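You operate a simulated robot arm through the tools that you are given. There is no shell and no other tool. Be economical: measure what you need, move in short steps, check, and stop when the job is done.

You run a simulated robot arm. Do the job below in one go: nothing can be reset, and whatever is moved stays where it is left.

Task
Press the green lock button to switch it off. Open the right top drawer, fetch the white ring from the inside of the right top drawer and set it on top of the brown carton on the grey worktop and shut the drawer again. Shut the smooth white door. Fetch the blue cartridge that says "size" from the top of the compressor and set it on the top of the small white shelf unit. Turn the volume dial to 5. Take the green earplug pair from the left end of the control desk and leave it on the desk top behind the intercom. Fetch the teal bands box and set it on the shelf of the green stand. Switch the left brake lever off. Put the cards carton on the fourth shelf from the bottom of the bookcase. Put one of the purple flasks from the lower wall shelf over the counter on the left end of the screening counter. Put one of the orange torches from the left end of the screening counter on the grey mat. Put one of the teal tins from the left end of the screening counter on top of the lunch box. The order is free. Set down upright: teal bands box, purple flask. The left brake lever goes to its stop.

Only the result counts: the job must be done as asked and must still hold three seconds after the hand-in. Knocking over, shifting, dropping, spilling or breaking anything else fails it.

Robot
A 6-joint arm with a two-finger parallel gripper on a trunk, on a base that drives. Base frame: it is fixed to the floor where the robot stands at the start and does not move with it; the origin is under the middle of the robot, x ahead of it, y to its left, z up; the surface under the hand at the start is at about z = 0.9. Units: m, degrees, N and s.
Its first joint turns from -166.0 to 166.0 degrees. Places, roughly: blue cartridge [-4.5, -3.25, 0.75]; brown carton [0.75, 0.25, 1]; cards carton [-7, 2.5, 0.5]; desk top behind the intercom [-4.5, -1.1, 0.8]; earplug pair [-4.75, 0.25, 0.75]; fourth shelf of the bookcase [-7.1, 0.2, 1.3]; green lock button [0.7, 0.1, 0.9]; grey mat (25x16 cm) [-6.7, 2.08, 0.9]; left brake lever [-5, 2.5, 0.6]; left end of the screening counter [-6.8, 2.9, 0.9]; lunch box (18x9x8 cm) [-7, 0.2, 0.5]; orange torch [-7, 2.75, 1]; purple flask [-7, 2.5, 1.25]; right top drawer [0.8, -0.1, 0.7]; shelf of the green stand (24x24 cm) [-3.94, 0.9, 0.3]; smooth white door [-3.2, -4.6, 0.6]; teal bands box [-5.25, 3.75, 1.5]; teal tin [-6.75, 2.75, 1]; top of the small white shelf unit [-4.5, -4, 0.9]; volume dial [-4.8, -1.1, 0.8]; white ring (12x12x4 cm) [0.7, 0, 0.7]. Payload 3.43 kg.
Tool frame: the origin (TCP) lies between the finger pads and is the grasp point; the fingertips stand 0.034 m ahead of it; z points along the fingers, y is the line along which they close. Largest opening 0.128 m; finger width 0.024, thickness 0.012; the body of the gripper, 0.048 by 0.13 m, starts 0.096 m behind the TCP.
Orientation is that of the tool frame in the base frame, as [roll, pitch, yaw] about the fixed x, y, z axes, in that order (R = Rz(yaw) Ry(pitch) Rx(roll)). With the fingers straight down and closing along the base's y, the tool's x points along the base's -x, its y along +y and its z along -z.

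Tools
- The arm moves only by the tool servo_tool. Its argument "commands" is a list of rows, each a list of 3 entries, a list of its own where there are three numbers: the finger opening in m, from 0 to 0.128, then the shift along the tool's x, y, z in units of 40 mm (1.0 is 40 mm), then the turn, a rotation vector about the tool's x, y, z in units of 5 degrees (1.0 is 5 degrees). In form: [[hand, [x, y, z], [wx, wy, wz]], ...]. A call has 1 to 20 rows; each row shifts and turns the commanded pose from where the row before left it, along the tool's axes as they then stand. A call with a number of a shift or a turn outside -1 to 1 is refused whole. Each row takes 0.2 s and may step no farther than 0.05 m and 8.6 degrees from the row before; otherwise, or with a gripper value out of range, the whole call is refused. Where a pose cannot be reached the arm comes as near as it can. A force on the tool above 40 N (or 10 N above the force at the start of the call, whichever is more), or a blocked arm, ends the call early, and 0.2 s more pass. Each finger travels about 0.153 m/s and halts on what it meets, pressing with about 38 N; the grip force reading is that of the motor and also rises with nothing between the fingers. The clock runs only during rows and for 0.2 s after the last one: add rows that do not move to give the fingers time. The reply holds the time, the measured pose of the TCP, the force on the tool along the base axes, the opening and the grip force, in the units named above and with some noise, with the torque about the TCP (base axes, N m) and any sound that the robot's microphone picked up.
- Cameras (640 x 400 px; columns grow to the right, rows downward): "scene" is now at [0.1601, 0.1936, 1.189]; the picture's right is [-0.30, -0.95, 0.00], its down [-0.64, 0.20, -0.74] and it looks along [0.70, -0.22, -0.67] (base axes); focal length 220 px, centre (320, 200). "wrist" rides on the gripper at [0.076, -0.011, -0.16] in the tool frame; the picture's right is [0.15, 0.99, 0.00], its down [-0.88, 0.13, -0.46] and it looks along [-0.45, 0.07, 0.89] (tool axes); focal length 234 px, centre (320, 200). There is no depth. A picture from a camera that has moved, and an enlarged one, comes with that camera's place and axes in the base frame and with its lens.
- get_image(camera): a new picture of that camera. It takes no simulated time.
- roll_base(legs): drives the robot by 1 to 6 legs, each [ahead, left, turn to the left] in m, m and degrees, along the robot's own axes; the way and the turn of a leg run together, so that a leg with both is an arc; at most 1.5 m and 180 degrees a leg. The arm and the cameras ride along, it lands a little off, and it stops where it bumps. It gives what a move gives.
- turn_head(pan, tilt): turns the head with the scene camera to pan (to the left, within 143 degrees either way) and tilt (down, from -29 to 69), counted from straight ahead of the robot. It gives what a move gives.
- enlarge(camera, box): a new picture of the part [left, top, right, bottom] of that camera's present view, enlarged. It takes no simulated time.
- job_done(): hands the job in; it is judged then, once.

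Work in short steps. Places have to be worked out from the pictures, the camera data and where the tool is seen: move nearer, look again, correct. Check each grasp and each placing, and mend what went wrong. You have 546 turns and 324 pictures in all, those below and enlarged ones among them. Open the gripper and draw the arm clear of the work before you hand the job in, unless the task says otherwise; then end with one line.

The tools are called after "Emit:" by a JSON object that holds its "fn" and its "kwargs". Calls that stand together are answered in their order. servo_tool: Moves the arm, as the interface text tells. Its arguments: {"type":"object","properties":{"commands":{"type":"array","items":{"type":"array"}}},"required":["commands"]} The other tools are called the same way: roll_base (legs) drives the base; turn_head (pan, tilt) turns the head that bears the scene camera; get_image (camera) takes a picture; enlarge (camera, box) takes an enlarged picture of a part of a camera's view; job_done () hands the job in.

At the start:

```text
clock: 0.0
eef_pos: [0.6805, -0.0506, 0.9988]
tcp_rot: [-180.0, 0.0, -179.9]
wrist_force: [-0.8, 0.3, 0.4]
ft_torque: [-0.03, 0.01, 0.01]
opening: 0.1278
gripper_force: 0.2
robot x, y, heading: [0.005, 0.0005, -0.2]
head pan, tilt: [-17.4, 42.4]
```

scene: 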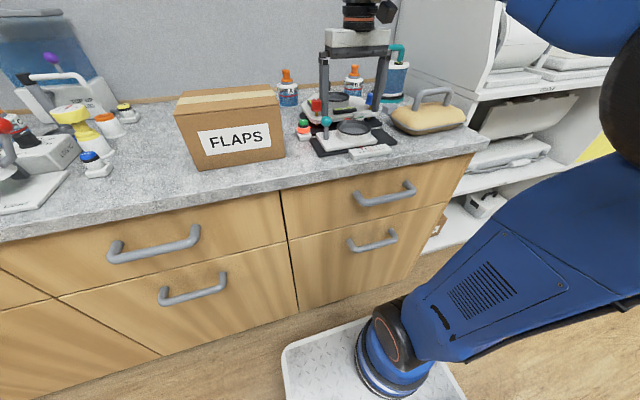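
wrist: 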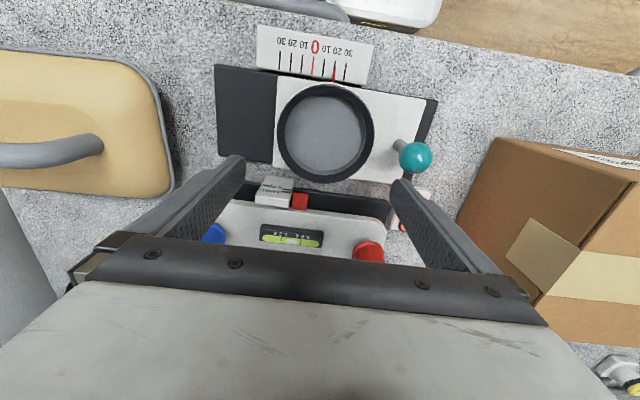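

I look closer at the worktop to find the green lock button and the drawer handle.

Emit:
{"fn": "enlarge", "kwargs": {"camera": "scene", "box": [260, 40, 480, 180]}}

Emit:
{"fn": "enlarge", "kwargs": {"camera": "scene", "box": [0, 40, 220, 220]}}

```text
2.86 times, centred on (370, 110) of scene
camera zoom: at [0.1601, 0.1936, 1.189], right [-0.3, -0.95, 0.0], down [-0.64, 0.2, -0.74], along [0.7, -0.22, -0.67], focal length 628 px, centre (177, 457)
```

zoom: 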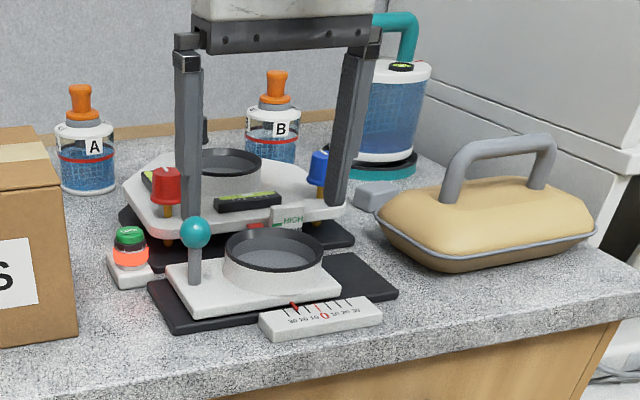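

```text
2.22 times, centred on (110, 130) of scene
camera zoom: at [0.1601, 0.1936, 1.189], right [-0.3, -0.95, 0.0], down [-0.64, 0.2, -0.74], along [0.7, -0.22, -0.67], focal length 488 px, centre (787, 356)
```

zoom: 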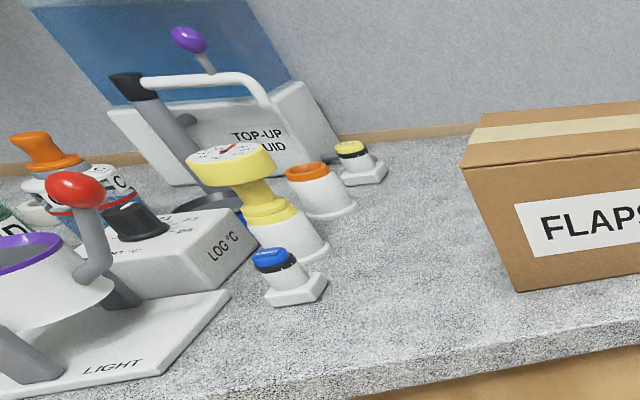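

The lit button with the green cap sits at about (0.735, 0.061), top near z 0.945. I rise, close the fingers and go above it, then look.

Emit:
{"fn": "servo_tool", "kwargs": {"commands": [[0.05, [0, 0, -0.8], [0, 0, 0]], [0, [0, 0, -0.8], [0, 0, 0]], [0, [-0.4, 0.7, 0], [0, 0, 0]], [0, [-0.4, 0.7, 0], [0, 0, 0]], [0, [-0.4, 0.7, 0], [0, 0, 0]], [0, [-0.1, 0.7, 0], [0, 0, 0]], [0, [0, 0, 0], [0, 0, 0]]]}}

Emit:
{"fn": "get_image", "kwargs": {"camera": "wrist"}}

Emit:
{"fn": "get_image", "kwargs": {"camera": "scene"}}

```text
clock: 1.6
eef_pos: [0.731, 0.0627, 1.0639]
tcp_rot: [180.0, 0.0, 179.9]
wrist_force: [-0.1, 0.5, 0.7]
ft_torque: [-0.02, -0.03, -0.02]
opening: 0.0
gripper_force: 33.1
robot x, y, heading: [0.0012, 0.0018, -0.2]
head pan, tilt: [-17.4, 42.4]
```

```text
319 pictures are left
camera wrist: at [0.6557, 0.0515, 1.2239], right [-0.15, 0.99, 0.0], down [0.88, 0.13, 0.46], along [0.45, 0.07, -0.89], focal length 234 px, centre (320, 200)
```

wrist: 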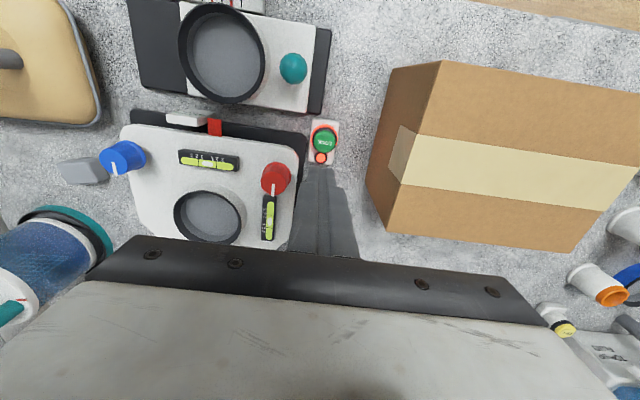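

```text
318 pictures are left
camera scene: at [0.1601, 0.1936, 1.189], right [-0.3, -0.95, 0.0], down [-0.64, 0.2, -0.74], along [0.7, -0.22, -0.67], focal length 220 px, centre (320, 200)
```

scene: 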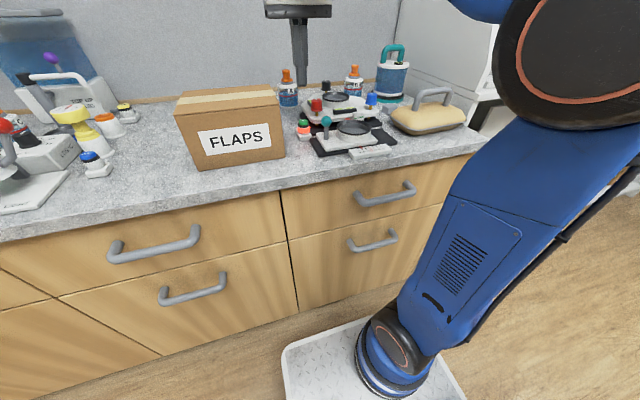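

Combining both views puts the cap at (0.713, 0.067), top about z 0.953. I center and descend gently.

Emit:
{"fn": "servo_tool", "kwargs": {"commands": [[0, [0.45, 0.1, 0], [0, 0, 0]], [0, [0, 0, 0.7], [0, 0, 0]], [0, [0, 0, 0.7], [0, 0, 0]], [0, [0, 0, 0.2], [0, 0, 0]], [0, [0, 0, 0], [0, 0, 0]]]}}

Emit:
{"fn": "get_image", "kwargs": {"camera": "wrist"}}

Emit:
{"fn": "enlarge", "kwargs": {"camera": "scene", "box": [270, 80, 350, 150]}}

```text
clock: 2.8
eef_pos: [0.715, 0.0655, 0.9991]
tcp_rot: [180.0, 0.0, 180.0]
wrist_force: [-0.5, -0.3, 0.4]
ft_torque: [0.01, -0.02, -0.03]
opening: 0.0
gripper_force: 33.7
robot x, y, heading: [-0.001, 0.0025, 0.0]
head pan, tilt: [-17.4, 42.4]
```

```text
317 pictures are left
camera wrist: at [0.6378, 0.0547, 1.1594], right [-0.15, 0.99, 0.0], down [0.88, 0.13, 0.46], along [0.45, 0.07, -0.89], focal length 234 px, centre (320, 200)
```

wrist: 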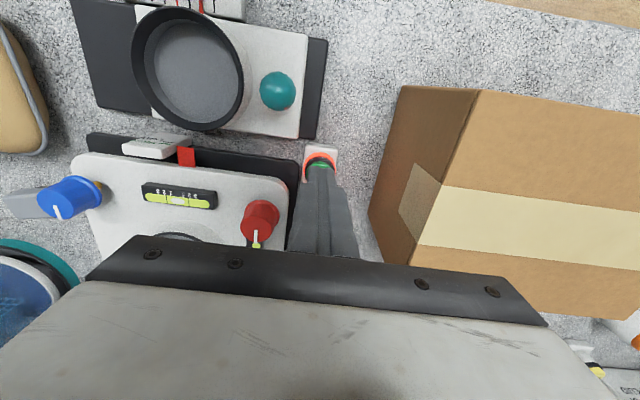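

```text
5.71 times, centred on (310, 115) of scene
camera zoom: at [0.1601, 0.1936, 1.189], right [-0.3, -0.95, 0.0], down [-0.64, 0.2, -0.74], along [0.7, -0.22, -0.67], focal length 1255 px, centre (377, 686)
```

zoom: 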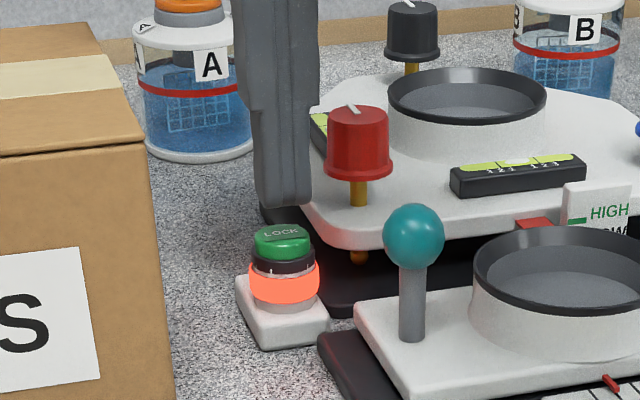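

The tip hangs right over the LOCK cap. I press down in small steps.

Emit:
{"fn": "servo_tool", "kwargs": {"commands": [[0, [0, 0, 0.2], [0, 0, 0]], [0, [0, 0, 0.1], [0, 0, 0]], [0, [0, 0, 0.1], [0, 0, 0]], [0, [0, 0, 0.1], [0, 0, 0]], [0, [0, 0, 0], [0, 0, 0]]]}}

Emit:
{"fn": "enlarge", "kwargs": {"camera": "scene", "box": [270, 80, 350, 150]}}

```text
clock: 4.0
eef_pos: [0.7143, 0.0668, 0.9788]
tcp_rot: [179.9, -0.1, -180.0]
wrist_force: [0.4, -1.2, 1.2]
ft_torque: [-0.05, -0.06, 0.01]
opening: 0.0
gripper_force: 32.6
robot x, y, heading: [-0.0006, -0.0008, -0.1]
head pan, tilt: [-17.4, 42.4]
heard: click
```

```text
5.71 times, centred on (310, 115) of scene
camera zoom: at [0.1601, 0.1935, 1.189], right [-0.3, -0.95, 0.0], down [-0.64, 0.2, -0.74], along [0.7, -0.22, -0.67], focal length 1255 px, centre (377, 686)
```

zoom: 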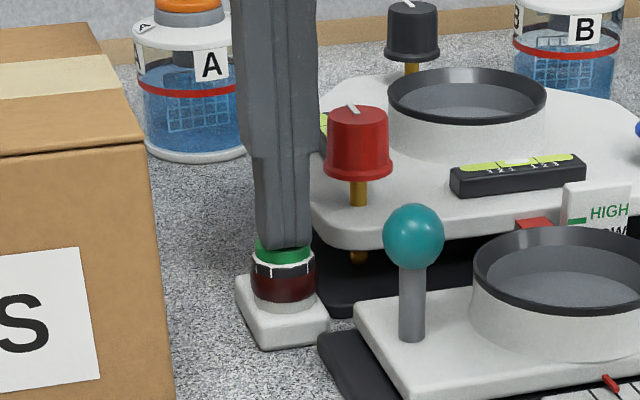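

The light went out with a click. I lift off, pull the hand back over the front of the counter, and back the base away 0.2 m to make room for the drawer.

Emit:
{"fn": "servo_tool", "kwargs": {"commands": [[0, [0, 0, -1], [0, 0, 0]], [0, [0, 0, -1], [0, 0, 0]], [0, [0, 0, -1], [0, 0, 0]], [0, [0, 0, -1], [0, 0, 0]], [0, [0, 0, 0], [0, 0, 0]]]}}

Emit:
{"fn": "roll_base", "kwargs": {"legs": [[-0.22, 0, 0]]}}

Emit:
{"fn": "get_image", "kwargs": {"camera": "scene"}}

```text
clock: 5.2
eef_pos: [0.7149, 0.0649, 1.1405]
tcp_rot: [179.9, 0.1, -179.9]
wrist_force: [-0.8, -0.1, 0.2]
ft_torque: [0.0, -0.02, -0.02]
opening: 0.0
gripper_force: 32.8
robot x, y, heading: [0.001, 0.0029, -0.1]
head pan, tilt: [-17.4, 42.4]
```

```text
clock: 6.9
eef_pos: [0.4945, 0.0648, 1.1401]
tcp_rot: [180.0, 0.1, 179.9]
wrist_force: [0.4, -0.5, -0.5]
ft_torque: [-0.01, 0.02, 0.0]
opening: 0.0002
gripper_force: 33.2
robot x, y, heading: [-0.2193, 0.0007, -0.3]
head pan, tilt: [-17.4, 42.4]
```

```text
314 pictures are left
camera scene: at [-0.0606, 0.1936, 1.189], right [-0.3, -0.95, 0.0], down [-0.64, 0.2, -0.74], along [0.7, -0.22, -0.67], focal length 220 px, centre (320, 200)
```

scene: 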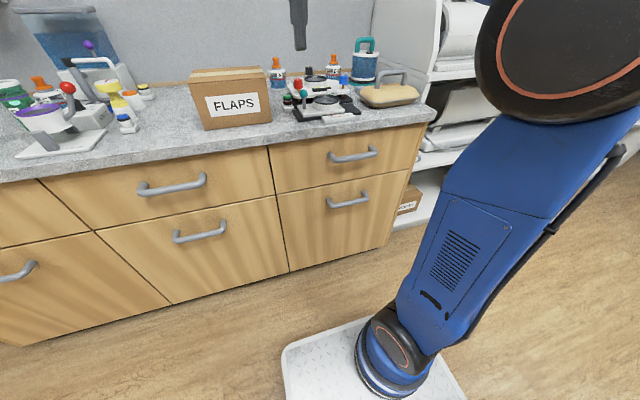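

I look at the right drawer handles enlarged for a better fix.

Emit:
{"fn": "enlarge", "kwargs": {"camera": "scene", "box": [260, 100, 440, 220]}}

```text
3.33 times, centred on (350, 160) of scene
camera zoom: at [-0.0606, 0.1936, 1.189], right [-0.3, -0.95, 0.0], down [-0.64, 0.2, -0.74], along [0.7, -0.22, -0.67], focal length 732 px, centre (220, 333)
```

zoom: 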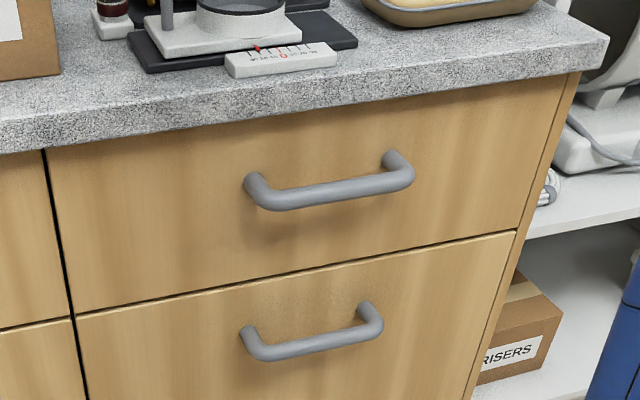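

Bar center is about (0.53, -0.11, 0.79), counter edge at x≈0.55. I turn the hand so the fingers close in the vertical plane and tilt it forward in free air.

Emit:
{"fn": "servo_tool", "kwargs": {"commands": [[0.06, [0, 0, 0], [0, 0, 1]], [0.06, [0, 0, 0], [0, 0, 1]], [0.06, [0, 0, 0], [0, 0, 1]], [0.06, [0, 0, 0], [0, 0, 1]], [0.06, [0, 0, 0], [0, 0, 1]], [0.06, [0, 0, 0], [0, 0, 1]], [0.06, [0, 0, 0], [0, 0, 1]], [0.06, [0, 0, 0], [0, 0, 1]], [0.06, [0, 0, 0], [0, 0, 1]], [0.06, [0, 0, 0], [0, 0, 1]], [0.06, [0, 0, 0], [0, 0, 1]], [0.06, [0, 0, 0], [0, 0, 1]], [0.06, [0, 0, 0], [0, 0, 1]], [0.06, [0, 0, 0], [0, 0, 1]], [0.06, [0, 0, 0], [0, 0, 1]], [0.06, [0, 0, 0], [0, 0, 1]], [0.06, [0, 0, 0], [0, 0, 1]], [0.06, [0, 0, 0], [0, 0, 1]]]}}

Emit:
{"fn": "servo_tool", "kwargs": {"commands": [[0.06, [-0.8, 0, 0], [-1, 0, 0]], [0.06, [-0.8, 0, 0], [-1, 0, 0]], [0.06, [-0.8, 0, 0], [-1, 0, 0]], [0.06, [-0.8, 0, 0], [-1, 0, 0]], [0.06, [-0.8, 0, 0], [-1, 0, 0]], [0.06, [-0.4, 0, 0], [-1, 0, 0]], [0.06, [0, 0, 0], [-1, 0, 0]], [0.06, [0, 0, 0], [-1, 0, 0]], [0.06, [0, 0, 0], [-1, 0, 0]], [0.06, [0, 0, 0], [-1, 0, 0]], [0.06, [0, 0, 0], [-1, 0, 0]]]}}

Emit:
{"fn": "get_image", "kwargs": {"camera": "scene"}}

```text
clock: 10.7
eef_pos: [0.4938, 0.0645, 1.1408]
tcp_rot: [-180.0, 0.1, 89.9]
wrist_force: [0.6, -0.1, -0.4]
ft_torque: [0.03, 0.0, -0.02]
opening: 0.06
gripper_force: 0.0
robot x, y, heading: [-0.2189, 0.0018, 0.1]
head pan, tilt: [-17.4, 42.4]
```

```text
clock: 13.1
eef_pos: [0.4959, -0.1126, 1.1394]
tcp_rot: [125.0, 0.0, 90.0]
wrist_force: [-0.2, -0.8, -0.9]
ft_torque: [-0.01, 0.01, -0.01]
opening: 0.06
gripper_force: 0.0
robot x, y, heading: [-0.2229, 0.0015, -0.2]
head pan, tilt: [-17.4, 42.4]
```

```text
312 pictures are left
camera scene: at [-0.0606, 0.1935, 1.189], right [-0.3, -0.95, 0.0], down [-0.64, 0.2, -0.74], along [0.7, -0.22, -0.67], focal length 220 px, centre (320, 200)
```

scene: 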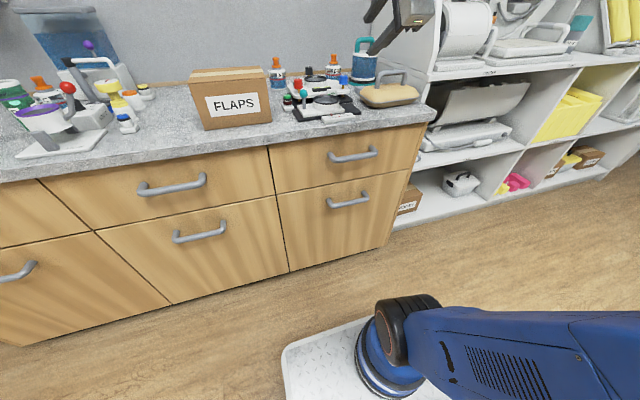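

Now I lower the hand in front of the handle.

Emit:
{"fn": "servo_tool", "kwargs": {"commands": [[0.06, [0, -0.835, 0.334], [0, 0, 0]], [0.06, [0, -0.835, 0.334], [0, 0, 0]], [0.06, [0, -0.835, 0.334], [0, 0, 0]], [0.06, [0, -0.835, 0.334], [0, 0, 0]], [0.06, [0, -0.835, 0.334], [0, 0, 0]], [0.06, [0, -0.835, 0.334], [0, 0, 0]], [0.06, [0, -0.835, 0.334], [0, 0, 0]], [0.06, [0, -0.835, 0.334], [0, 0, 0]], [0.06, [0, 0, 0], [0, 0, 0]]]}}

Emit:
{"fn": "get_image", "kwargs": {"camera": "scene"}}

Emit:
{"fn": "get_image", "kwargs": {"camera": "wrist"}}

```text
clock: 15.1
eef_pos: [0.4274, -0.1113, 0.8603]
tcp_rot: [125.0, 0.0, 89.9]
wrist_force: [0.6, 0.2, -0.7]
ft_torque: [0.04, 0.0, 0.0]
opening: 0.06
gripper_force: 0.0
robot x, y, heading: [-0.2182, -0.0004, 0.1]
head pan, tilt: [-17.4, 42.4]
```

```text
311 pictures are left
camera scene: at [-0.0606, 0.1936, 1.189], right [-0.3, -0.95, 0.0], down [-0.64, 0.2, -0.74], along [0.7, -0.22, -0.67], focal length 220 px, centre (320, 200)
```

scene: 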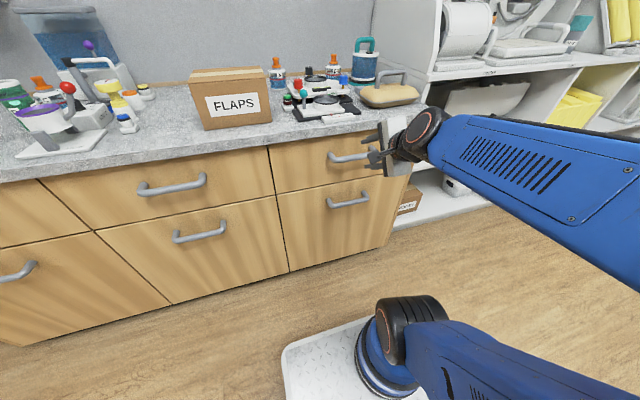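

```text
310 pictures are left
camera wrist: at [0.2899, -0.0346, 0.9432], right [0.57, 0.15, 0.81], down [-0.3, -0.88, 0.37], along [0.77, -0.45, -0.46], focal length 234 px, centre (320, 200)
```

wrist: 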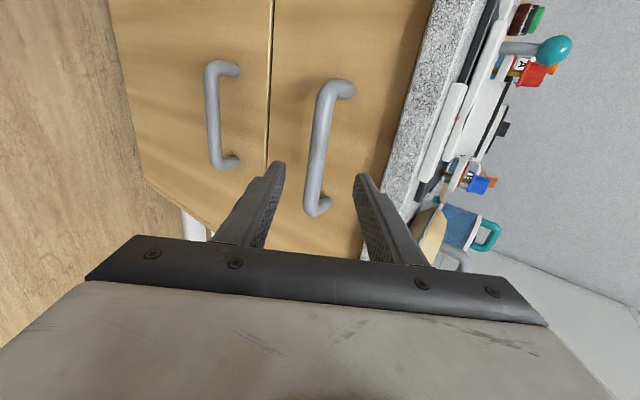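

The wrist ray confirms the bar at (0.53, -0.11, 0.79). I advance 0.114 m along the fingers and close on it.

Emit:
{"fn": "servo_tool", "kwargs": {"commands": [[0.06, [0, 0, 0.7], [0, 0, 0]], [0.06, [0, 0, 0.7], [0, 0, 0]], [0.06, [0, 0, 0.7], [0, 0, 0]], [0.06, [0, 0, 0.7], [0, 0, 0]], [0.06, [0, 0, 0], [0, 0, 0]], [0.0, [0, 0, 0], [0, 0, 0]], [0.0, [0, 0, 0], [0, 0, 0]], [0.0, [0, 0, 0], [0, 0, 0]]]}}

Emit:
{"fn": "get_image", "kwargs": {"camera": "wrist"}}

```text
clock: 16.9
eef_pos: [0.5186, -0.1127, 0.7945]
tcp_rot: [125.1, 0.0, 90.1]
wrist_force: [-18.8, -2.9, -20.1]
ft_torque: [-0.45, 0.34, -0.69]
opening: 0.0217
gripper_force: 45.1
robot x, y, heading: [-0.2212, -0.0012, -0.2]
head pan, tilt: [-17.4, 42.4]
```

```text
309 pictures are left
camera wrist: at [0.3813, -0.0361, 0.8774], right [0.57, 0.15, 0.81], down [-0.3, -0.88, 0.37], along [0.77, -0.45, -0.46], focal length 234 px, centre (320, 200)
```

wrist: 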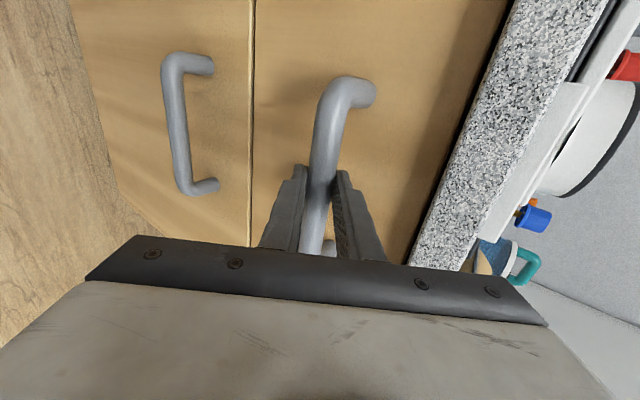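

Bar is gripped. I relieve the offset slightly and pull straight back 0.2 m.

Emit:
{"fn": "servo_tool", "kwargs": {"commands": [[0, [0, -0.1, 0], [0, 0, 0]], [0, [0, -0.287, -0.41], [0, 0, 0]], [0, [0, -0.287, -0.41], [0, 0, 0]], [0, [0, -0.287, -0.41], [0, 0, 0]], [0, [0, -0.287, -0.41], [0, 0, 0]], [0, [0, -0.287, -0.41], [0, 0, 0]], [0, [0, -0.287, -0.41], [0, 0, 0]], [0, [0, -0.287, -0.41], [0, 0, 0]], [0, [0, -0.287, -0.41], [0, 0, 0]], [0, [0, -0.287, -0.41], [0, 0, 0]], [0, [0, -0.287, -0.41], [0, 0, 0]]]}}

Emit:
{"fn": "get_image", "kwargs": {"camera": "scene"}}

```text
clock: 18.1
eef_pos: [0.4466, -0.1124, 0.7939]
tcp_rot: [125.8, -0.1, 90.2]
wrist_force: [0.6, -2.3, -8.6]
ft_torque: [-0.51, 0.11, -0.65]
opening: 0.0217
gripper_force: 45.3
out of reach, approached as far as the arm can: row 5
robot x, y, heading: [-0.2216, -0.0025, 0.1]
head pan, tilt: [-17.4, 42.4]
stopped in row 5: the force on the tool passed its limit at 52 N (the readings are from after the stop); the commanded pose is now the measured one
```

```text
308 pictures are left
camera scene: at [-0.0604, 0.1936, 1.1889], right [-0.3, -0.95, 0.0], down [-0.64, 0.2, -0.74], along [0.7, -0.22, -0.67], focal length 220 px, centre (320, 200)
```

scene: 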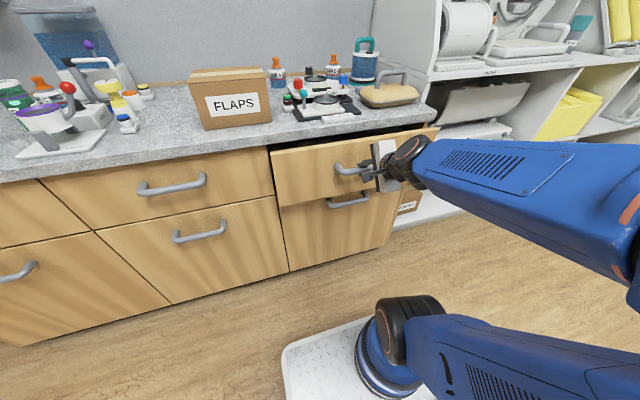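

The arm folds no further, but the drawer runs. I pull the rest by driving the base back.

Emit:
{"fn": "roll_base", "kwargs": {"legs": [[-0.22, 0, 0]]}}

Emit:
{"fn": "get_image", "kwargs": {"camera": "scene"}}

```text
clock: 19.8
eef_pos: [0.2262, -0.1123, 0.7947]
tcp_rot: [125.8, -0.2, 90.2]
wrist_force: [0.5, 19.4, -19.6]
ft_torque: [0.76, 0.23, 0.98]
opening: 0.0217
gripper_force: 45.2
robot x, y, heading: [-0.4395, -0.0014, -0.0]
head pan, tilt: [-17.4, 42.4]
```

```text
307 pictures are left
camera scene: at [-0.2795, 0.1943, 1.1888], right [-0.3, -0.95, 0.0], down [-0.64, 0.2, -0.74], along [0.7, -0.22, -0.67], focal length 220 px, centre (320, 200)
```

scene: 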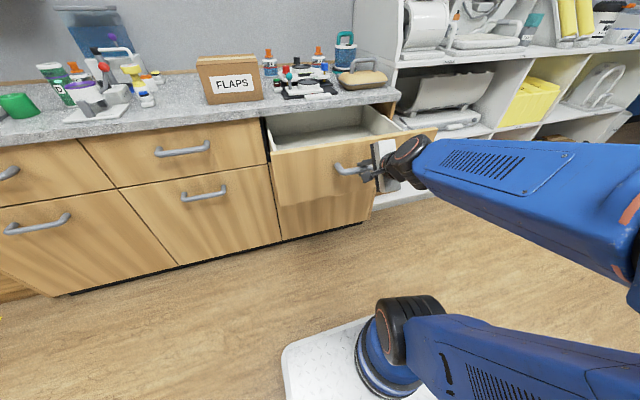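

Drawer is out about 0.29 m. I open the fingers, back the base off, then raise the hand.

Emit:
{"fn": "servo_tool", "kwargs": {"commands": [[0.06, [0, 0, 0], [0, 0, 0]], [0.06, [0, 0, 0], [0, 0, 0]]]}}

Emit:
{"fn": "roll_base", "kwargs": {"legs": [[-0.12, 0, 0]]}}

Emit:
{"fn": "servo_tool", "kwargs": {"commands": [[0.06, [0, 0.819, -0.574], [0, 0, 0]], [0.06, [0, 0.819, -0.574], [0, 0, 0]], [0.06, [0, 0.819, -0.574], [0, 0, 0]], [0.06, [0, 0.819, -0.574], [0, 0, 0]], [0.06, [0, 0.819, -0.574], [0, 0, 0]], [0.06, [0, 0.819, -0.574], [0, 0, 0]], [0.06, [0, 0.819, -0.574], [0, 0, 0]], [0.06, [0, 0.819, -0.574], [0, 0, 0]], [0.06, [0, 0, 0], [0, 0, 0]]]}}

Emit:
{"fn": "get_image", "kwargs": {"camera": "scene"}}

```text
clock: 20.4
eef_pos: [0.2271, -0.1121, 0.7951]
tcp_rot: [125.8, -0.2, 90.1]
wrist_force: [0.1, 0.2, 1.0]
ft_torque: [0.04, 0.04, 0.03]
opening: 0.0601
gripper_force: 0.0
robot x, y, heading: [-0.442, 0.0039, -0.3]
head pan, tilt: [-17.4, 42.4]
```

```text
clock: 21.6
eef_pos: [0.1035, -0.113, 0.7941]
tcp_rot: [126.0, -0.2, 90.0]
wrist_force: [0.1, 0.2, 0.9]
ft_torque: [0.05, -0.03, 0.0]
opening: 0.0603
gripper_force: 0.0
robot x, y, heading: [-0.5644, 0.0032, -0.3]
head pan, tilt: [-17.4, 42.4]
```

```text
clock: 23.6
eef_pos: [0.1062, -0.1138, 1.1157]
tcp_rot: [125.9, -0.2, 90.1]
wrist_force: [0.7, -0.8, -0.3]
ft_torque: [0.01, -0.06, -0.01]
opening: 0.06
gripper_force: 0.0
robot x, y, heading: [-0.5614, 0.0024, -0.2]
head pan, tilt: [-17.4, 42.4]
```

```text
306 pictures are left
camera scene: at [-0.4016, 0.194, 1.189], right [-0.3, -0.95, 0.0], down [-0.64, 0.2, -0.74], along [0.7, -0.22, -0.67], focal length 220 px, centre (320, 200)
```

scene: 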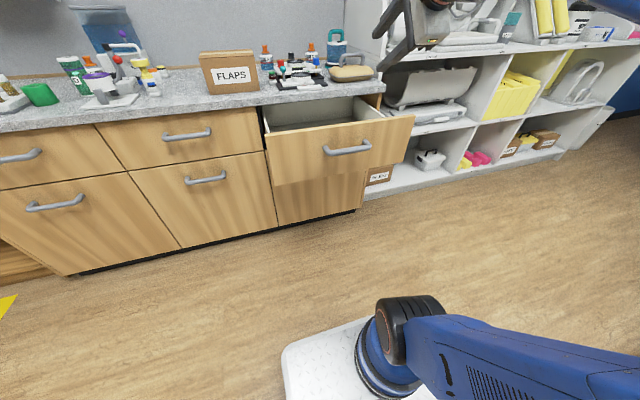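

I straighten the hand to point down and drive ahead 0.2 m to look into the drawer.

Emit:
{"fn": "servo_tool", "kwargs": {"commands": [[0.06, [0, 0, 0], [1, 0, 0]], [0.06, [0, 0, 0], [1, 0, 0]], [0.06, [0, 0, 0], [1, 0, 0]], [0.06, [0, 0, 0], [1, 0, 0]], [0.06, [0, 0, 0], [1, 0, 0]], [0.06, [0, 0, 0], [1, 0, 0]], [0.06, [0, 0, 0], [1, 0, 0]], [0.06, [0, 0, 0], [1, 0, 0]], [0.06, [0, 0, 0], [1, 0, 0]], [0.06, [0, 0, 0], [1, 0, 0]], [0.06, [0, 0, 0], [0.82, 0, 0]]]}}

Emit:
{"fn": "roll_base", "kwargs": {"legs": [[0.18, 0, 0]]}}

Emit:
{"fn": "get_image", "kwargs": {"camera": "scene"}}

Emit:
{"fn": "get_image", "kwargs": {"camera": "wrist"}}

```text
clock: 26.0
eef_pos: [0.1081, -0.1132, 1.1154]
tcp_rot: [180.0, -0.1, 90.1]
wrist_force: [-0.6, 0.0, 0.0]
ft_torque: [-0.02, -0.04, 0.0]
opening: 0.0601
gripper_force: 0.0
robot x, y, heading: [-0.5625, -0.0007, -0.4]
head pan, tilt: [-17.4, 42.4]
```

```text
clock: 27.5
eef_pos: [0.289, -0.1165, 1.1156]
tcp_rot: [179.9, -0.3, 89.9]
wrist_force: [0.0, 0.5, 0.4]
ft_torque: [-0.01, -0.03, 0.0]
opening: 0.0598
gripper_force: 0.0
robot x, y, heading: [-0.3797, 0.0022, -0.3]
head pan, tilt: [-17.4, 42.4]
```

```text
305 pictures are left
camera scene: at [-0.2196, 0.193, 1.189], right [-0.3, -0.95, 0.0], down [-0.64, 0.2, -0.74], along [0.7, -0.22, -0.67], focal length 220 px, centre (320, 200)
```

scene: 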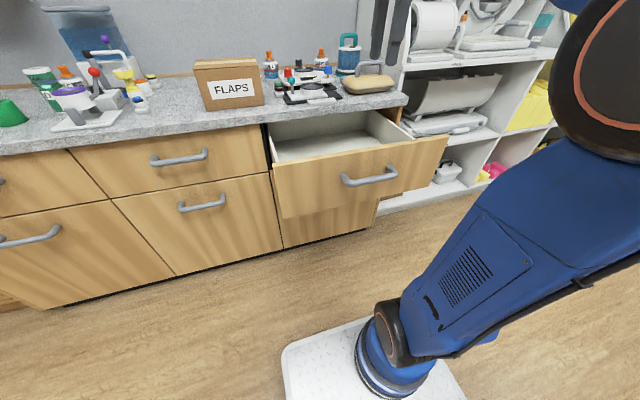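

```text
304 pictures are left
camera wrist: at [0.2778, -0.04, 1.2756], right [0.99, 0.15, 0.0], down [0.13, -0.88, 0.45], along [0.07, -0.45, -0.89], focal length 234 px, centre (320, 200)
```

wrist: 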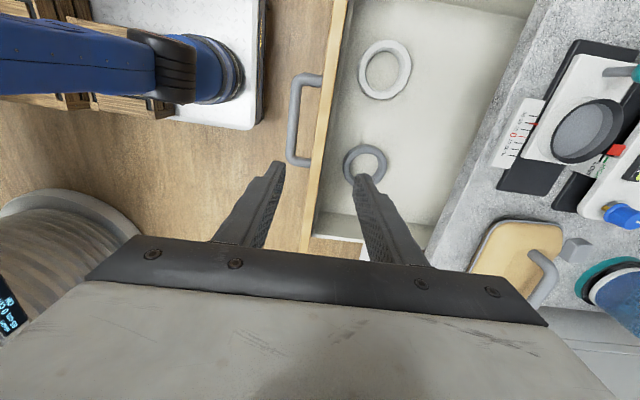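

The white ring lies at about (0.413, 0.0), a grey one at (0.42, -0.21). I rotate the hand back to close along y and go above the ring's right rim, then look.

Emit:
{"fn": "servo_tool", "kwargs": {"commands": [[0.06, [0, 0, 0], [0, 0, -1]], [0.06, [0, 0, 0], [0, 0, -1]], [0.06, [0, 0, 0], [0, 0, -1]], [0.06, [0, 0, 0], [0, 0, -1]], [0.06, [0, 0, 0], [0, 0, -1]], [0.06, [0, 0, 0], [0, 0, -1]], [0.06, [0, 0, 0], [0, 0, -1]], [0.06, [0, 0, 0], [0, 0, -1]], [0.06, [0, 0, 0], [0, 0, -1]], [0.06, [0, 0, 0], [0, 0, -1]], [0.06, [0, 0, 0], [0, 0, -1]], [0.06, [0, 0, 0], [0, 0, -1]], [0.06, [0, 0, 0], [0, 0, -1]], [0.06, [0, 0, 0], [0, 0, -1]], [0.06, [0, 0, 0], [0, 0, -1]], [0.06, [0, 0, 0], [0, 0, -1]], [0.06, [0, 0, 0], [0, 0, -1]], [0.06, [0, 0, 0], [0, 0, -1]]]}}

Emit:
{"fn": "servo_tool", "kwargs": {"commands": [[0.06, [-0.77, 0.4, 0.8], [0, 0, 0]], [0.06, [-0.77, 0.4, 0.8], [0, 0, 0]], [0.06, [-0.77, 0.4, 0.8], [0, 0, 0]], [0.06, [-0.77, 0.4, 0.8], [0, 0, 0]], [0.06, [0, 0, 0], [0, 0, 0]]]}}

Emit:
{"fn": "get_image", "kwargs": {"camera": "wrist"}}

```text
clock: 31.3
eef_pos: [0.2909, -0.1164, 1.1159]
tcp_rot: [179.8, 0.0, -179.9]
wrist_force: [0.8, -0.5, -0.7]
ft_torque: [-0.02, -0.02, -0.03]
opening: 0.0601
gripper_force: 0.1
robot x, y, heading: [-0.3842, -0.0016, -0.3]
head pan, tilt: [-17.4, 42.4]
```

```text
clock: 32.5
eef_pos: [0.4142, -0.0509, 0.9848]
tcp_rot: [179.9, 0.1, -179.9]
wrist_force: [0.0, 0.4, 0.0]
ft_torque: [-0.01, -0.02, 0.0]
opening: 0.0597
gripper_force: 0.0
robot x, y, heading: [-0.3753, -0.0028, -0.1]
head pan, tilt: [-17.4, 42.4]
```

```text
303 pictures are left
camera wrist: at [0.3372, -0.0619, 1.1455], right [-0.15, 0.99, 0.0], down [0.88, 0.13, 0.46], along [0.45, 0.07, -0.89], focal length 234 px, centre (320, 200)
```

wrist: 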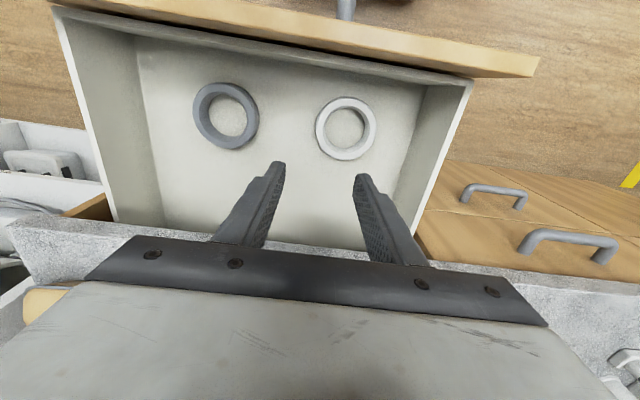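

Ring centre ≈ (0.406, -0.002); its right rim lies under the hand. I descend to z 0.80 and look.

Emit:
{"fn": "servo_tool", "kwargs": {"commands": [[0.06, [0.2, 0, 0.9], [0, 0, 0]], [0.06, [0, 0, 0.9], [0, 0, 0]], [0.06, [0, 0, 0.9], [0, 0, 0]], [0.06, [0, 0, 0.9], [0, 0, 0]], [0.06, [0, 0, 0.9], [0, 0, 0]], [0.06, [0, 0, 0], [0, 0, 0]]]}}

Emit:
{"fn": "get_image", "kwargs": {"camera": "wrist"}}

Emit:
{"fn": "get_image", "kwargs": {"camera": "scene"}}

```text
clock: 33.9
eef_pos: [0.4047, -0.0483, 0.8078]
tcp_rot: [179.7, 0.0, 180.0]
wrist_force: [0.2, -0.8, 0.5]
ft_torque: [-0.01, -0.03, 0.02]
opening: 0.0603
gripper_force: 0.1
robot x, y, heading: [-0.3804, 0.0025, -0.1]
head pan, tilt: [-17.4, 42.4]
```

```text
302 pictures are left
camera wrist: at [0.3288, -0.0603, 0.9686], right [-0.15, 0.99, 0.0], down [0.88, 0.13, 0.46], along [0.45, 0.07, -0.89], focal length 234 px, centre (320, 200)
```

wrist: 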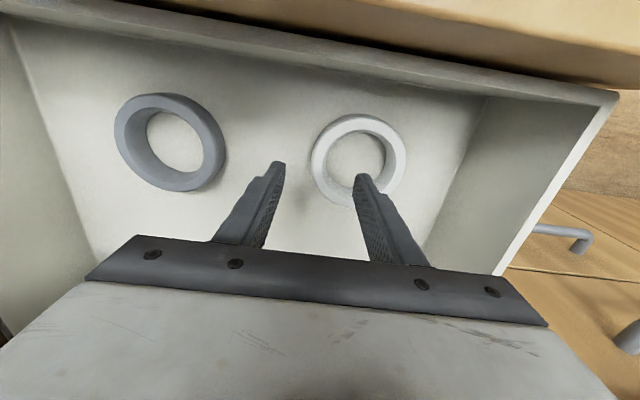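

```text
301 pictures are left
camera scene: at [-0.2196, 0.193, 1.189], right [-0.3, -0.95, 0.0], down [-0.64, 0.2, -0.74], along [0.7, -0.22, -0.67], focal length 220 px, centre (320, 200)
```

scene: 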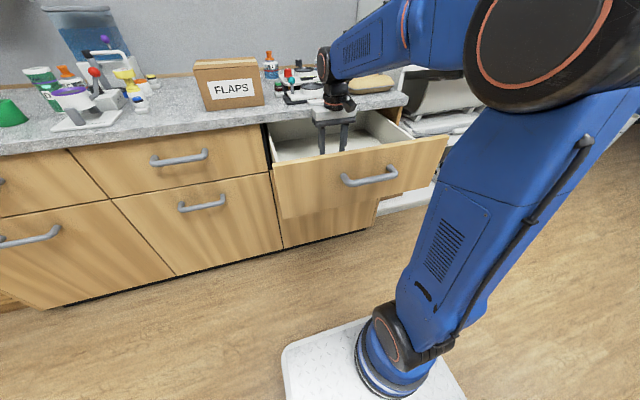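

Ring top is near z 0.68. I descend to TCP 0.705 and look again.

Emit:
{"fn": "servo_tool", "kwargs": {"commands": [[0.06, [0, -0.05, 0.9], [0, 0, 0]], [0.06, [0, 0, 0.9], [0, 0, 0]], [0.06, [0, 0, 0.7], [0, 0, 0]], [0.06, [0, 0, 0], [0, 0, 0]]]}}

Emit:
{"fn": "get_image", "kwargs": {"camera": "wrist"}}

```text
clock: 34.9
eef_pos: [0.4058, -0.0487, 0.7076]
tcp_rot: [179.8, 0.2, -180.0]
wrist_force: [1.0, 0.2, 18.5]
ft_torque: [-0.66, 0.19, 0.15]
opening: 0.0601
gripper_force: 0.1
robot x, y, heading: [-0.38, 0.0036, -0.2]
head pan, tilt: [-17.4, 42.4]
```

```text
300 pictures are left
camera wrist: at [0.3294, -0.061, 0.8692], right [-0.15, 0.99, 0.0], down [0.88, 0.13, 0.46], along [0.45, 0.07, -0.89], focal length 234 px, centre (320, 200)
```

wrist: 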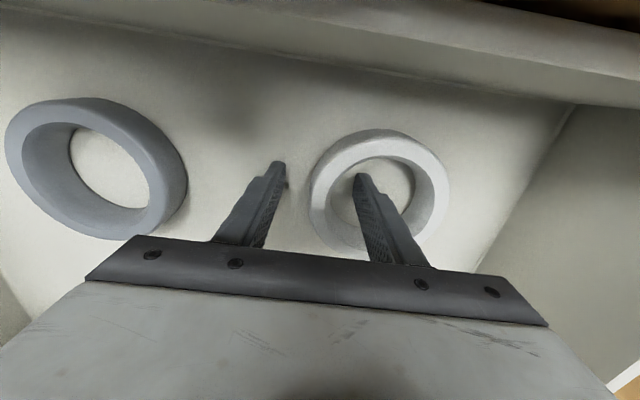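

Fingers touch the drawer floor, straddling the ring wall. I lift 4 mm and close.

Emit:
{"fn": "servo_tool", "kwargs": {"commands": [[0.06, [0, 0, -0.15], [0, 0, 0]], [0.0, [0, 0, 0], [0, 0, 0]], [0.0, [0, 0, 0], [0, 0, 0]], [0.0, [0, 0, 0], [0, 0, 0]]]}}

Emit:
{"fn": "get_image", "kwargs": {"camera": "wrist"}}

```text
clock: 35.9
eef_pos: [0.4071, -0.0519, 0.7138]
tcp_rot: [179.8, 0.0, -180.0]
wrist_force: [0.3, -0.5, 0.0]
ft_torque: [-0.09, 0.01, -0.04]
opening: 0.0211
gripper_force: 38.1
robot x, y, heading: [-0.3793, 0.0018, -0.6]
head pan, tilt: [-17.4, 42.4]
```

```text
299 pictures are left
camera wrist: at [0.3297, -0.0625, 0.8736], right [-0.15, 0.99, 0.0], down [0.88, 0.13, 0.46], along [0.45, 0.07, -0.89], focal length 234 px, centre (320, 200)
```

wrist: 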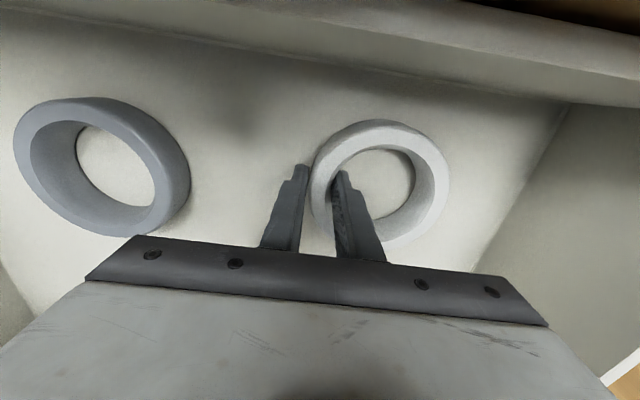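

Ring wall held at 21 mm. I lift it straight up out of the drawer.

Emit:
{"fn": "servo_tool", "kwargs": {"commands": [[0.0, [0, 0, -0.5], [0, 0, 0]], [0.0, [0, 0, -1], [0, 0, 0]], [0.0, [0, 0, -1], [0, 0, 0]], [0.0, [0, 0, -1], [0, 0, 0]], [0.0, [0, 0, -1], [0, 0, 0]], [0.0, [0, 0, -1], [0, 0, 0]], [0.0, [0, 0, -1], [0, 0, 0]], [0.0, [0, 0, -1], [0, 0, 0]], [0.0, [0, 0, -1], [0, 0, 0]], [0.0, [0, 0, -1], [0, 0, 0]], [0.0, [0, 0, -1], [0, 0, 0]], [0.0, [0, 0, 0], [0, 0, 0]]]}}

Emit:
{"fn": "roll_base", "kwargs": {"legs": [[0, 0.5, 0]]}}

Emit:
{"fn": "get_image", "kwargs": {"camera": "scene"}}

Emit:
{"fn": "get_image", "kwargs": {"camera": "wrist"}}

```text
clock: 38.5
eef_pos: [0.4046, -0.0553, 1.1341]
tcp_rot: [179.8, -0.1, -180.0]
wrist_force: [0.4, 0.1, -1.3]
ft_torque: [-0.08, 0.0, 0.01]
opening: 0.0212
gripper_force: 37.8
robot x, y, heading: [-0.3825, -0.0019, -0.1]
head pan, tilt: [-17.4, 42.4]
```

```text
clock: 41.5
eef_pos: [0.4054, 0.4512, 1.1337]
tcp_rot: [179.8, 0.1, -179.8]
wrist_force: [0.6, 0.3, -2.0]
ft_torque: [-0.08, -0.01, -0.04]
opening: 0.0211
gripper_force: 37.9
robot x, y, heading: [-0.3809, 0.5043, -0.1]
head pan, tilt: [-17.4, 42.4]
```

```text
298 pictures are left
camera scene: at [-0.2181, 0.6981, 1.189], right [-0.3, -0.95, 0.0], down [-0.64, 0.2, -0.74], along [0.7, -0.22, -0.67], focal length 220 px, centre (320, 200)
```

scene: 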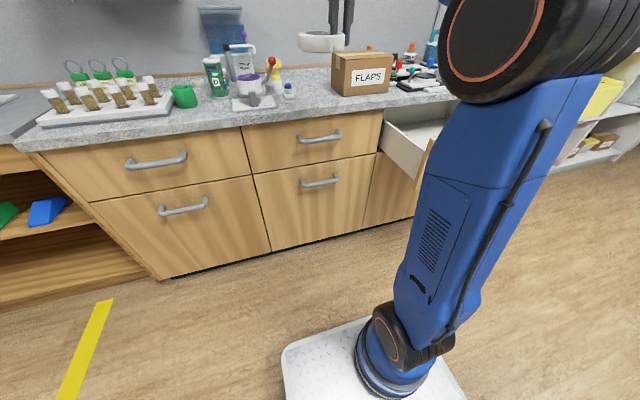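

```text
297 pictures are left
camera wrist: at [0.3291, 0.4394, 1.2941], right [-0.15, 0.99, 0.0], down [0.88, 0.13, 0.46], along [0.45, 0.07, -0.89], focal length 234 px, centre (320, 200)
```

wrist: 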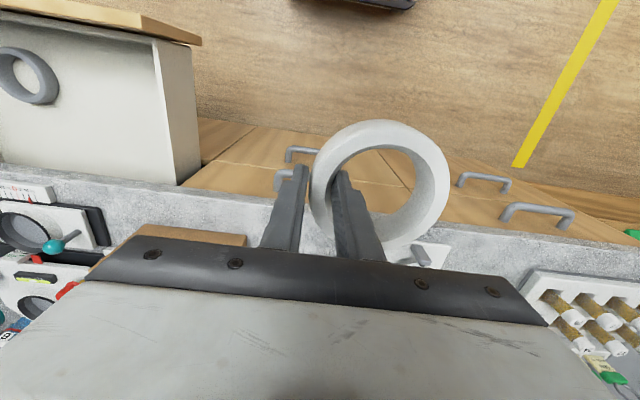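

The ring is held. I enlarge the carton for its top face.

Emit:
{"fn": "enlarge", "kwargs": {"camera": "scene", "box": [290, 30, 430, 120]}}

```text
4.44 times, centred on (360, 75) of scene
camera zoom: at [-0.2181, 0.6981, 1.189], right [-0.3, -0.95, 0.0], down [-0.64, 0.2, -0.74], along [0.7, -0.22, -0.67], focal length 976 px, centre (142, 756)
```

zoom: 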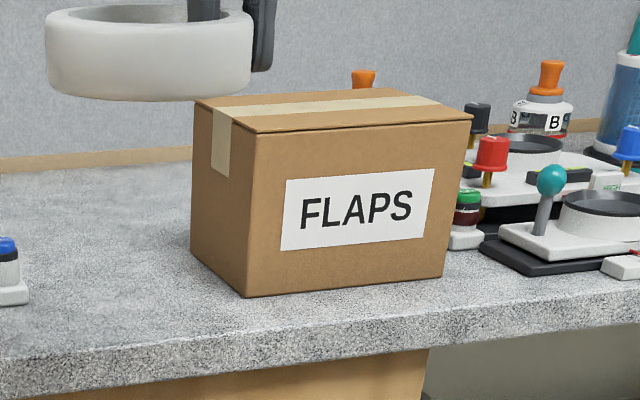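

Carton top is centred at (0.728, 0.226), z 1.027. I shift the arm 0.276 m right, then drive ahead 0.32 m to bring the ring over it.

Emit:
{"fn": "servo_tool", "kwargs": {"commands": [[0.0, [0, -0.985, 0], [0, 0, 0]], [0.0, [0, -0.985, 0], [0, 0, 0]], [0.0, [0, -0.985, 0], [0, 0, 0]], [0.0, [0, -0.985, 0], [0, 0, 0]], [0.0, [0, -0.985, 0], [0, 0, 0]], [0.0, [0, -0.985, 0], [0, 0, 0]], [0.0, [0, -0.985, 0], [0, 0, 0]], [0.0, [0, 0, 0], [0, 0, 0]]]}}

Emit:
{"fn": "roll_base", "kwargs": {"legs": [[0.323, 0, 0]]}}

Emit:
{"fn": "get_image", "kwargs": {"camera": "scene"}}

Emit:
{"fn": "get_image", "kwargs": {"camera": "wrist"}}

```text
clock: 43.3
eef_pos: [0.4051, 0.1748, 1.1331]
tcp_rot: [179.7, 0.0, -179.9]
wrist_force: [-0.1, 0.3, -2.3]
ft_torque: [-0.12, -0.03, -0.05]
opening: 0.0212
gripper_force: 37.8
robot x, y, heading: [-0.3817, 0.5076, 0.1]
head pan, tilt: [-17.4, 42.4]
```

```text
clock: 45.4
eef_pos: [0.7261, 0.1718, 1.1329]
tcp_rot: [179.7, 0.0, -179.9]
wrist_force: [0.1, -0.8, -2.1]
ft_torque: [-0.09, -0.01, 0.02]
opening: 0.021
gripper_force: 37.9
robot x, y, heading: [-0.0565, 0.504, -0.4]
head pan, tilt: [-17.4, 42.4]
```

```text
295 pictures are left
camera scene: at [0.1034, 0.6969, 1.189], right [-0.3, -0.95, 0.0], down [-0.64, 0.2, -0.74], along [0.7, -0.22, -0.67], focal length 220 px, centre (320, 200)
```

scene: 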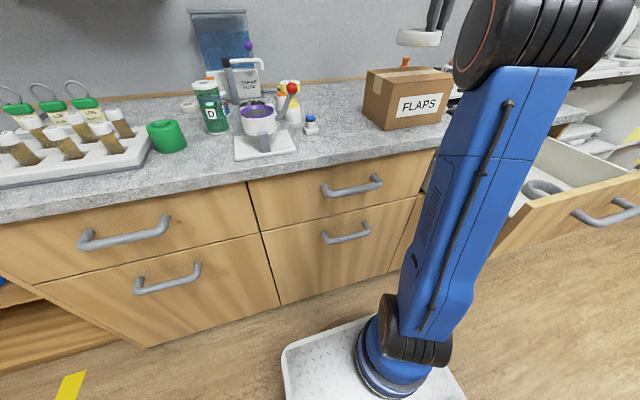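

```text
294 pictures are left
camera wrist: at [0.6499, 0.1614, 1.2933], right [-0.15, 0.99, 0.0], down [0.88, 0.13, 0.46], along [0.45, 0.07, -0.89], focal length 234 px, centre (320, 200)
```

wrist: 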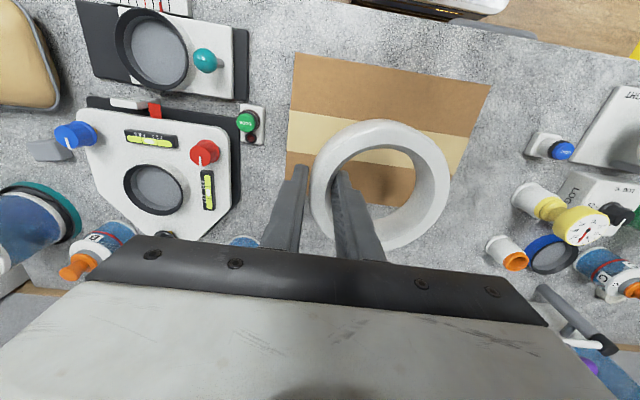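

From the wrist view the carton centre is nearer (0.705, 0.232). I correct by −15 mm x, +6 mm y and lower.

Emit:
{"fn": "servo_tool", "kwargs": {"commands": [[0.0, [0.4, 0.15, 0], [0, 0, 0]], [0.0, [0, 0, 0.6], [0, 0, 0]], [0.0, [0, 0, 0.6], [0, 0, 0]], [0.0, [0, 0, 0.15], [0, 0, 0]], [0.0, [0, 0, 0], [0, 0, 0]]]}}

Emit:
{"fn": "enlarge", "kwargs": {"camera": "scene", "box": [350, 20, 470, 140]}}

Emit:
{"fn": "get_image", "kwargs": {"camera": "wrist"}}

```text
clock: 46.6
eef_pos: [0.7122, 0.1771, 1.0777]
tcp_rot: [179.8, 0.0, -179.9]
wrist_force: [-0.6, 0.4, -1.6]
ft_torque: [-0.08, -0.01, 0.03]
opening: 0.0208
gripper_force: 37.9
robot x, y, heading: [-0.0591, 0.5059, -0.2]
head pan, tilt: [-17.4, 42.4]
```

```text
3.33 times, centred on (410, 80) of scene
camera zoom: at [0.1034, 0.6969, 1.189], right [-0.3, -0.95, 0.0], down [-0.64, 0.2, -0.74], along [0.7, -0.22, -0.67], focal length 732 px, centre (20, 600)
```

zoom: 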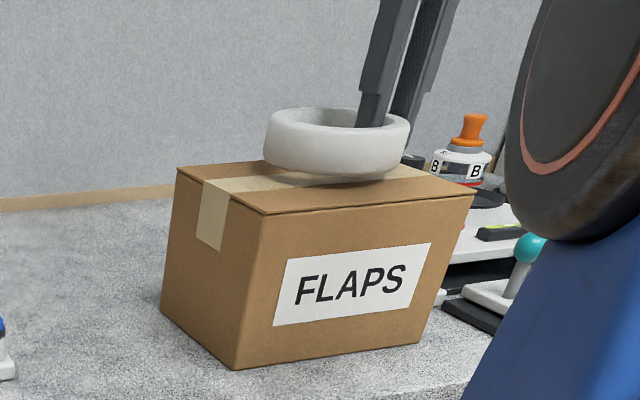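

```text
292 pictures are left
camera wrist: at [0.6347, 0.1666, 1.2387], right [-0.15, 0.99, 0.0], down [0.88, 0.13, 0.46], along [0.45, 0.07, -0.89], focal length 234 px, centre (320, 200)
```

wrist: 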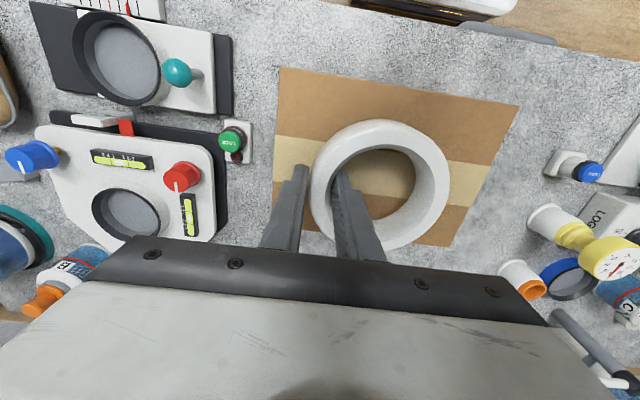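

The ring sits slightly toward the back; I shift it 12 mm nearer and lower until contact.

Emit:
{"fn": "servo_tool", "kwargs": {"commands": [[0.0, [0.3, 0, 0], [0, 0, 0]], [0.0, [0, 0, 0.12], [0, 0, 0]], [0.0, [0, 0, 0.12], [0, 0, 0]], [0.0, [0, 0, 0.12], [0, 0, 0]], [0.0, [0, 0, 0], [0, 0, 0]]]}}

Emit:
{"fn": "enlarge", "kwargs": {"camera": "scene", "box": [350, 20, 470, 140]}}

```text
clock: 47.8
eef_pos: [0.6998, 0.1786, 1.0659]
tcp_rot: [179.8, 0.1, -179.9]
wrist_force: [0.4, 0.4, -0.2]
ft_torque: [-0.15, -0.09, 0.0]
opening: 0.0212
gripper_force: 38.1
robot x, y, heading: [-0.058, 0.5, -0.5]
head pan, tilt: [-17.4, 42.4]
```

```text
3.33 times, centred on (410, 80) of scene
camera zoom: at [0.1033, 0.697, 1.189], right [-0.3, -0.95, 0.0], down [-0.64, 0.2, -0.74], along [0.7, -0.22, -0.67], focal length 732 px, centre (20, 600)
```

zoom: 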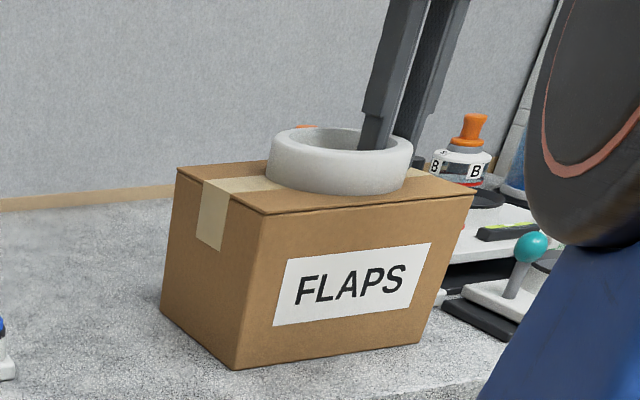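

Contact is showing (weight off the wrist). I lower 2 mm, open and lift away.

Emit:
{"fn": "servo_tool", "kwargs": {"commands": [[0.0, [0, 0, 0.05], [0, 0, 0]], [0.05, [0, 0, 0], [0, 0, 0]], [0.05, [0, 0, 0], [0, 0, 0]], [0.05, [0, 0, -0.5], [0, 0, 0]], [0.05, [0, 0, -1], [0, 0, 0]], [0.05, [0, 0, -1], [0, 0, 0]], [0.05, [0, 0, 0], [0, 0, 0]]]}}

Emit:
{"fn": "get_image", "kwargs": {"camera": "wrist"}}

Emit:
{"fn": "enlarge", "kwargs": {"camera": "scene", "box": [350, 20, 470, 140]}}

```text
clock: 49.4
eef_pos: [0.6985, 0.1791, 1.1594]
tcp_rot: [179.9, 0.3, -179.9]
wrist_force: [0.0, 0.8, -0.2]
ft_torque: [0.01, 0.02, -0.01]
opening: 0.05
gripper_force: 0.0
out of reach, approached as far as the arm can: row 6
robot x, y, heading: [-0.0628, 0.5059, 0.0]
head pan, tilt: [-17.4, 42.4]
```

```text
290 pictures are left
camera wrist: at [0.6199, 0.1678, 1.3188], right [-0.15, 0.99, 0.0], down [0.88, 0.13, 0.46], along [0.46, 0.07, -0.89], focal length 234 px, centre (320, 200)
```

wrist: 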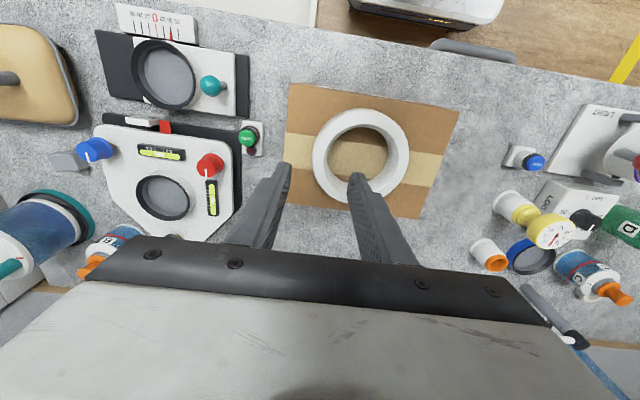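

```text
3.33 times, centred on (410, 80) of scene
camera zoom: at [0.1033, 0.697, 1.189], right [-0.3, -0.95, 0.0], down [-0.64, 0.2, -0.74], along [0.7, -0.22, -0.67], focal length 732 px, centre (20, 600)
```

zoom: 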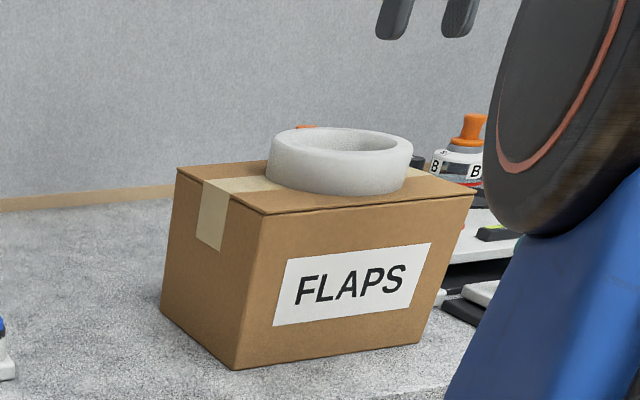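

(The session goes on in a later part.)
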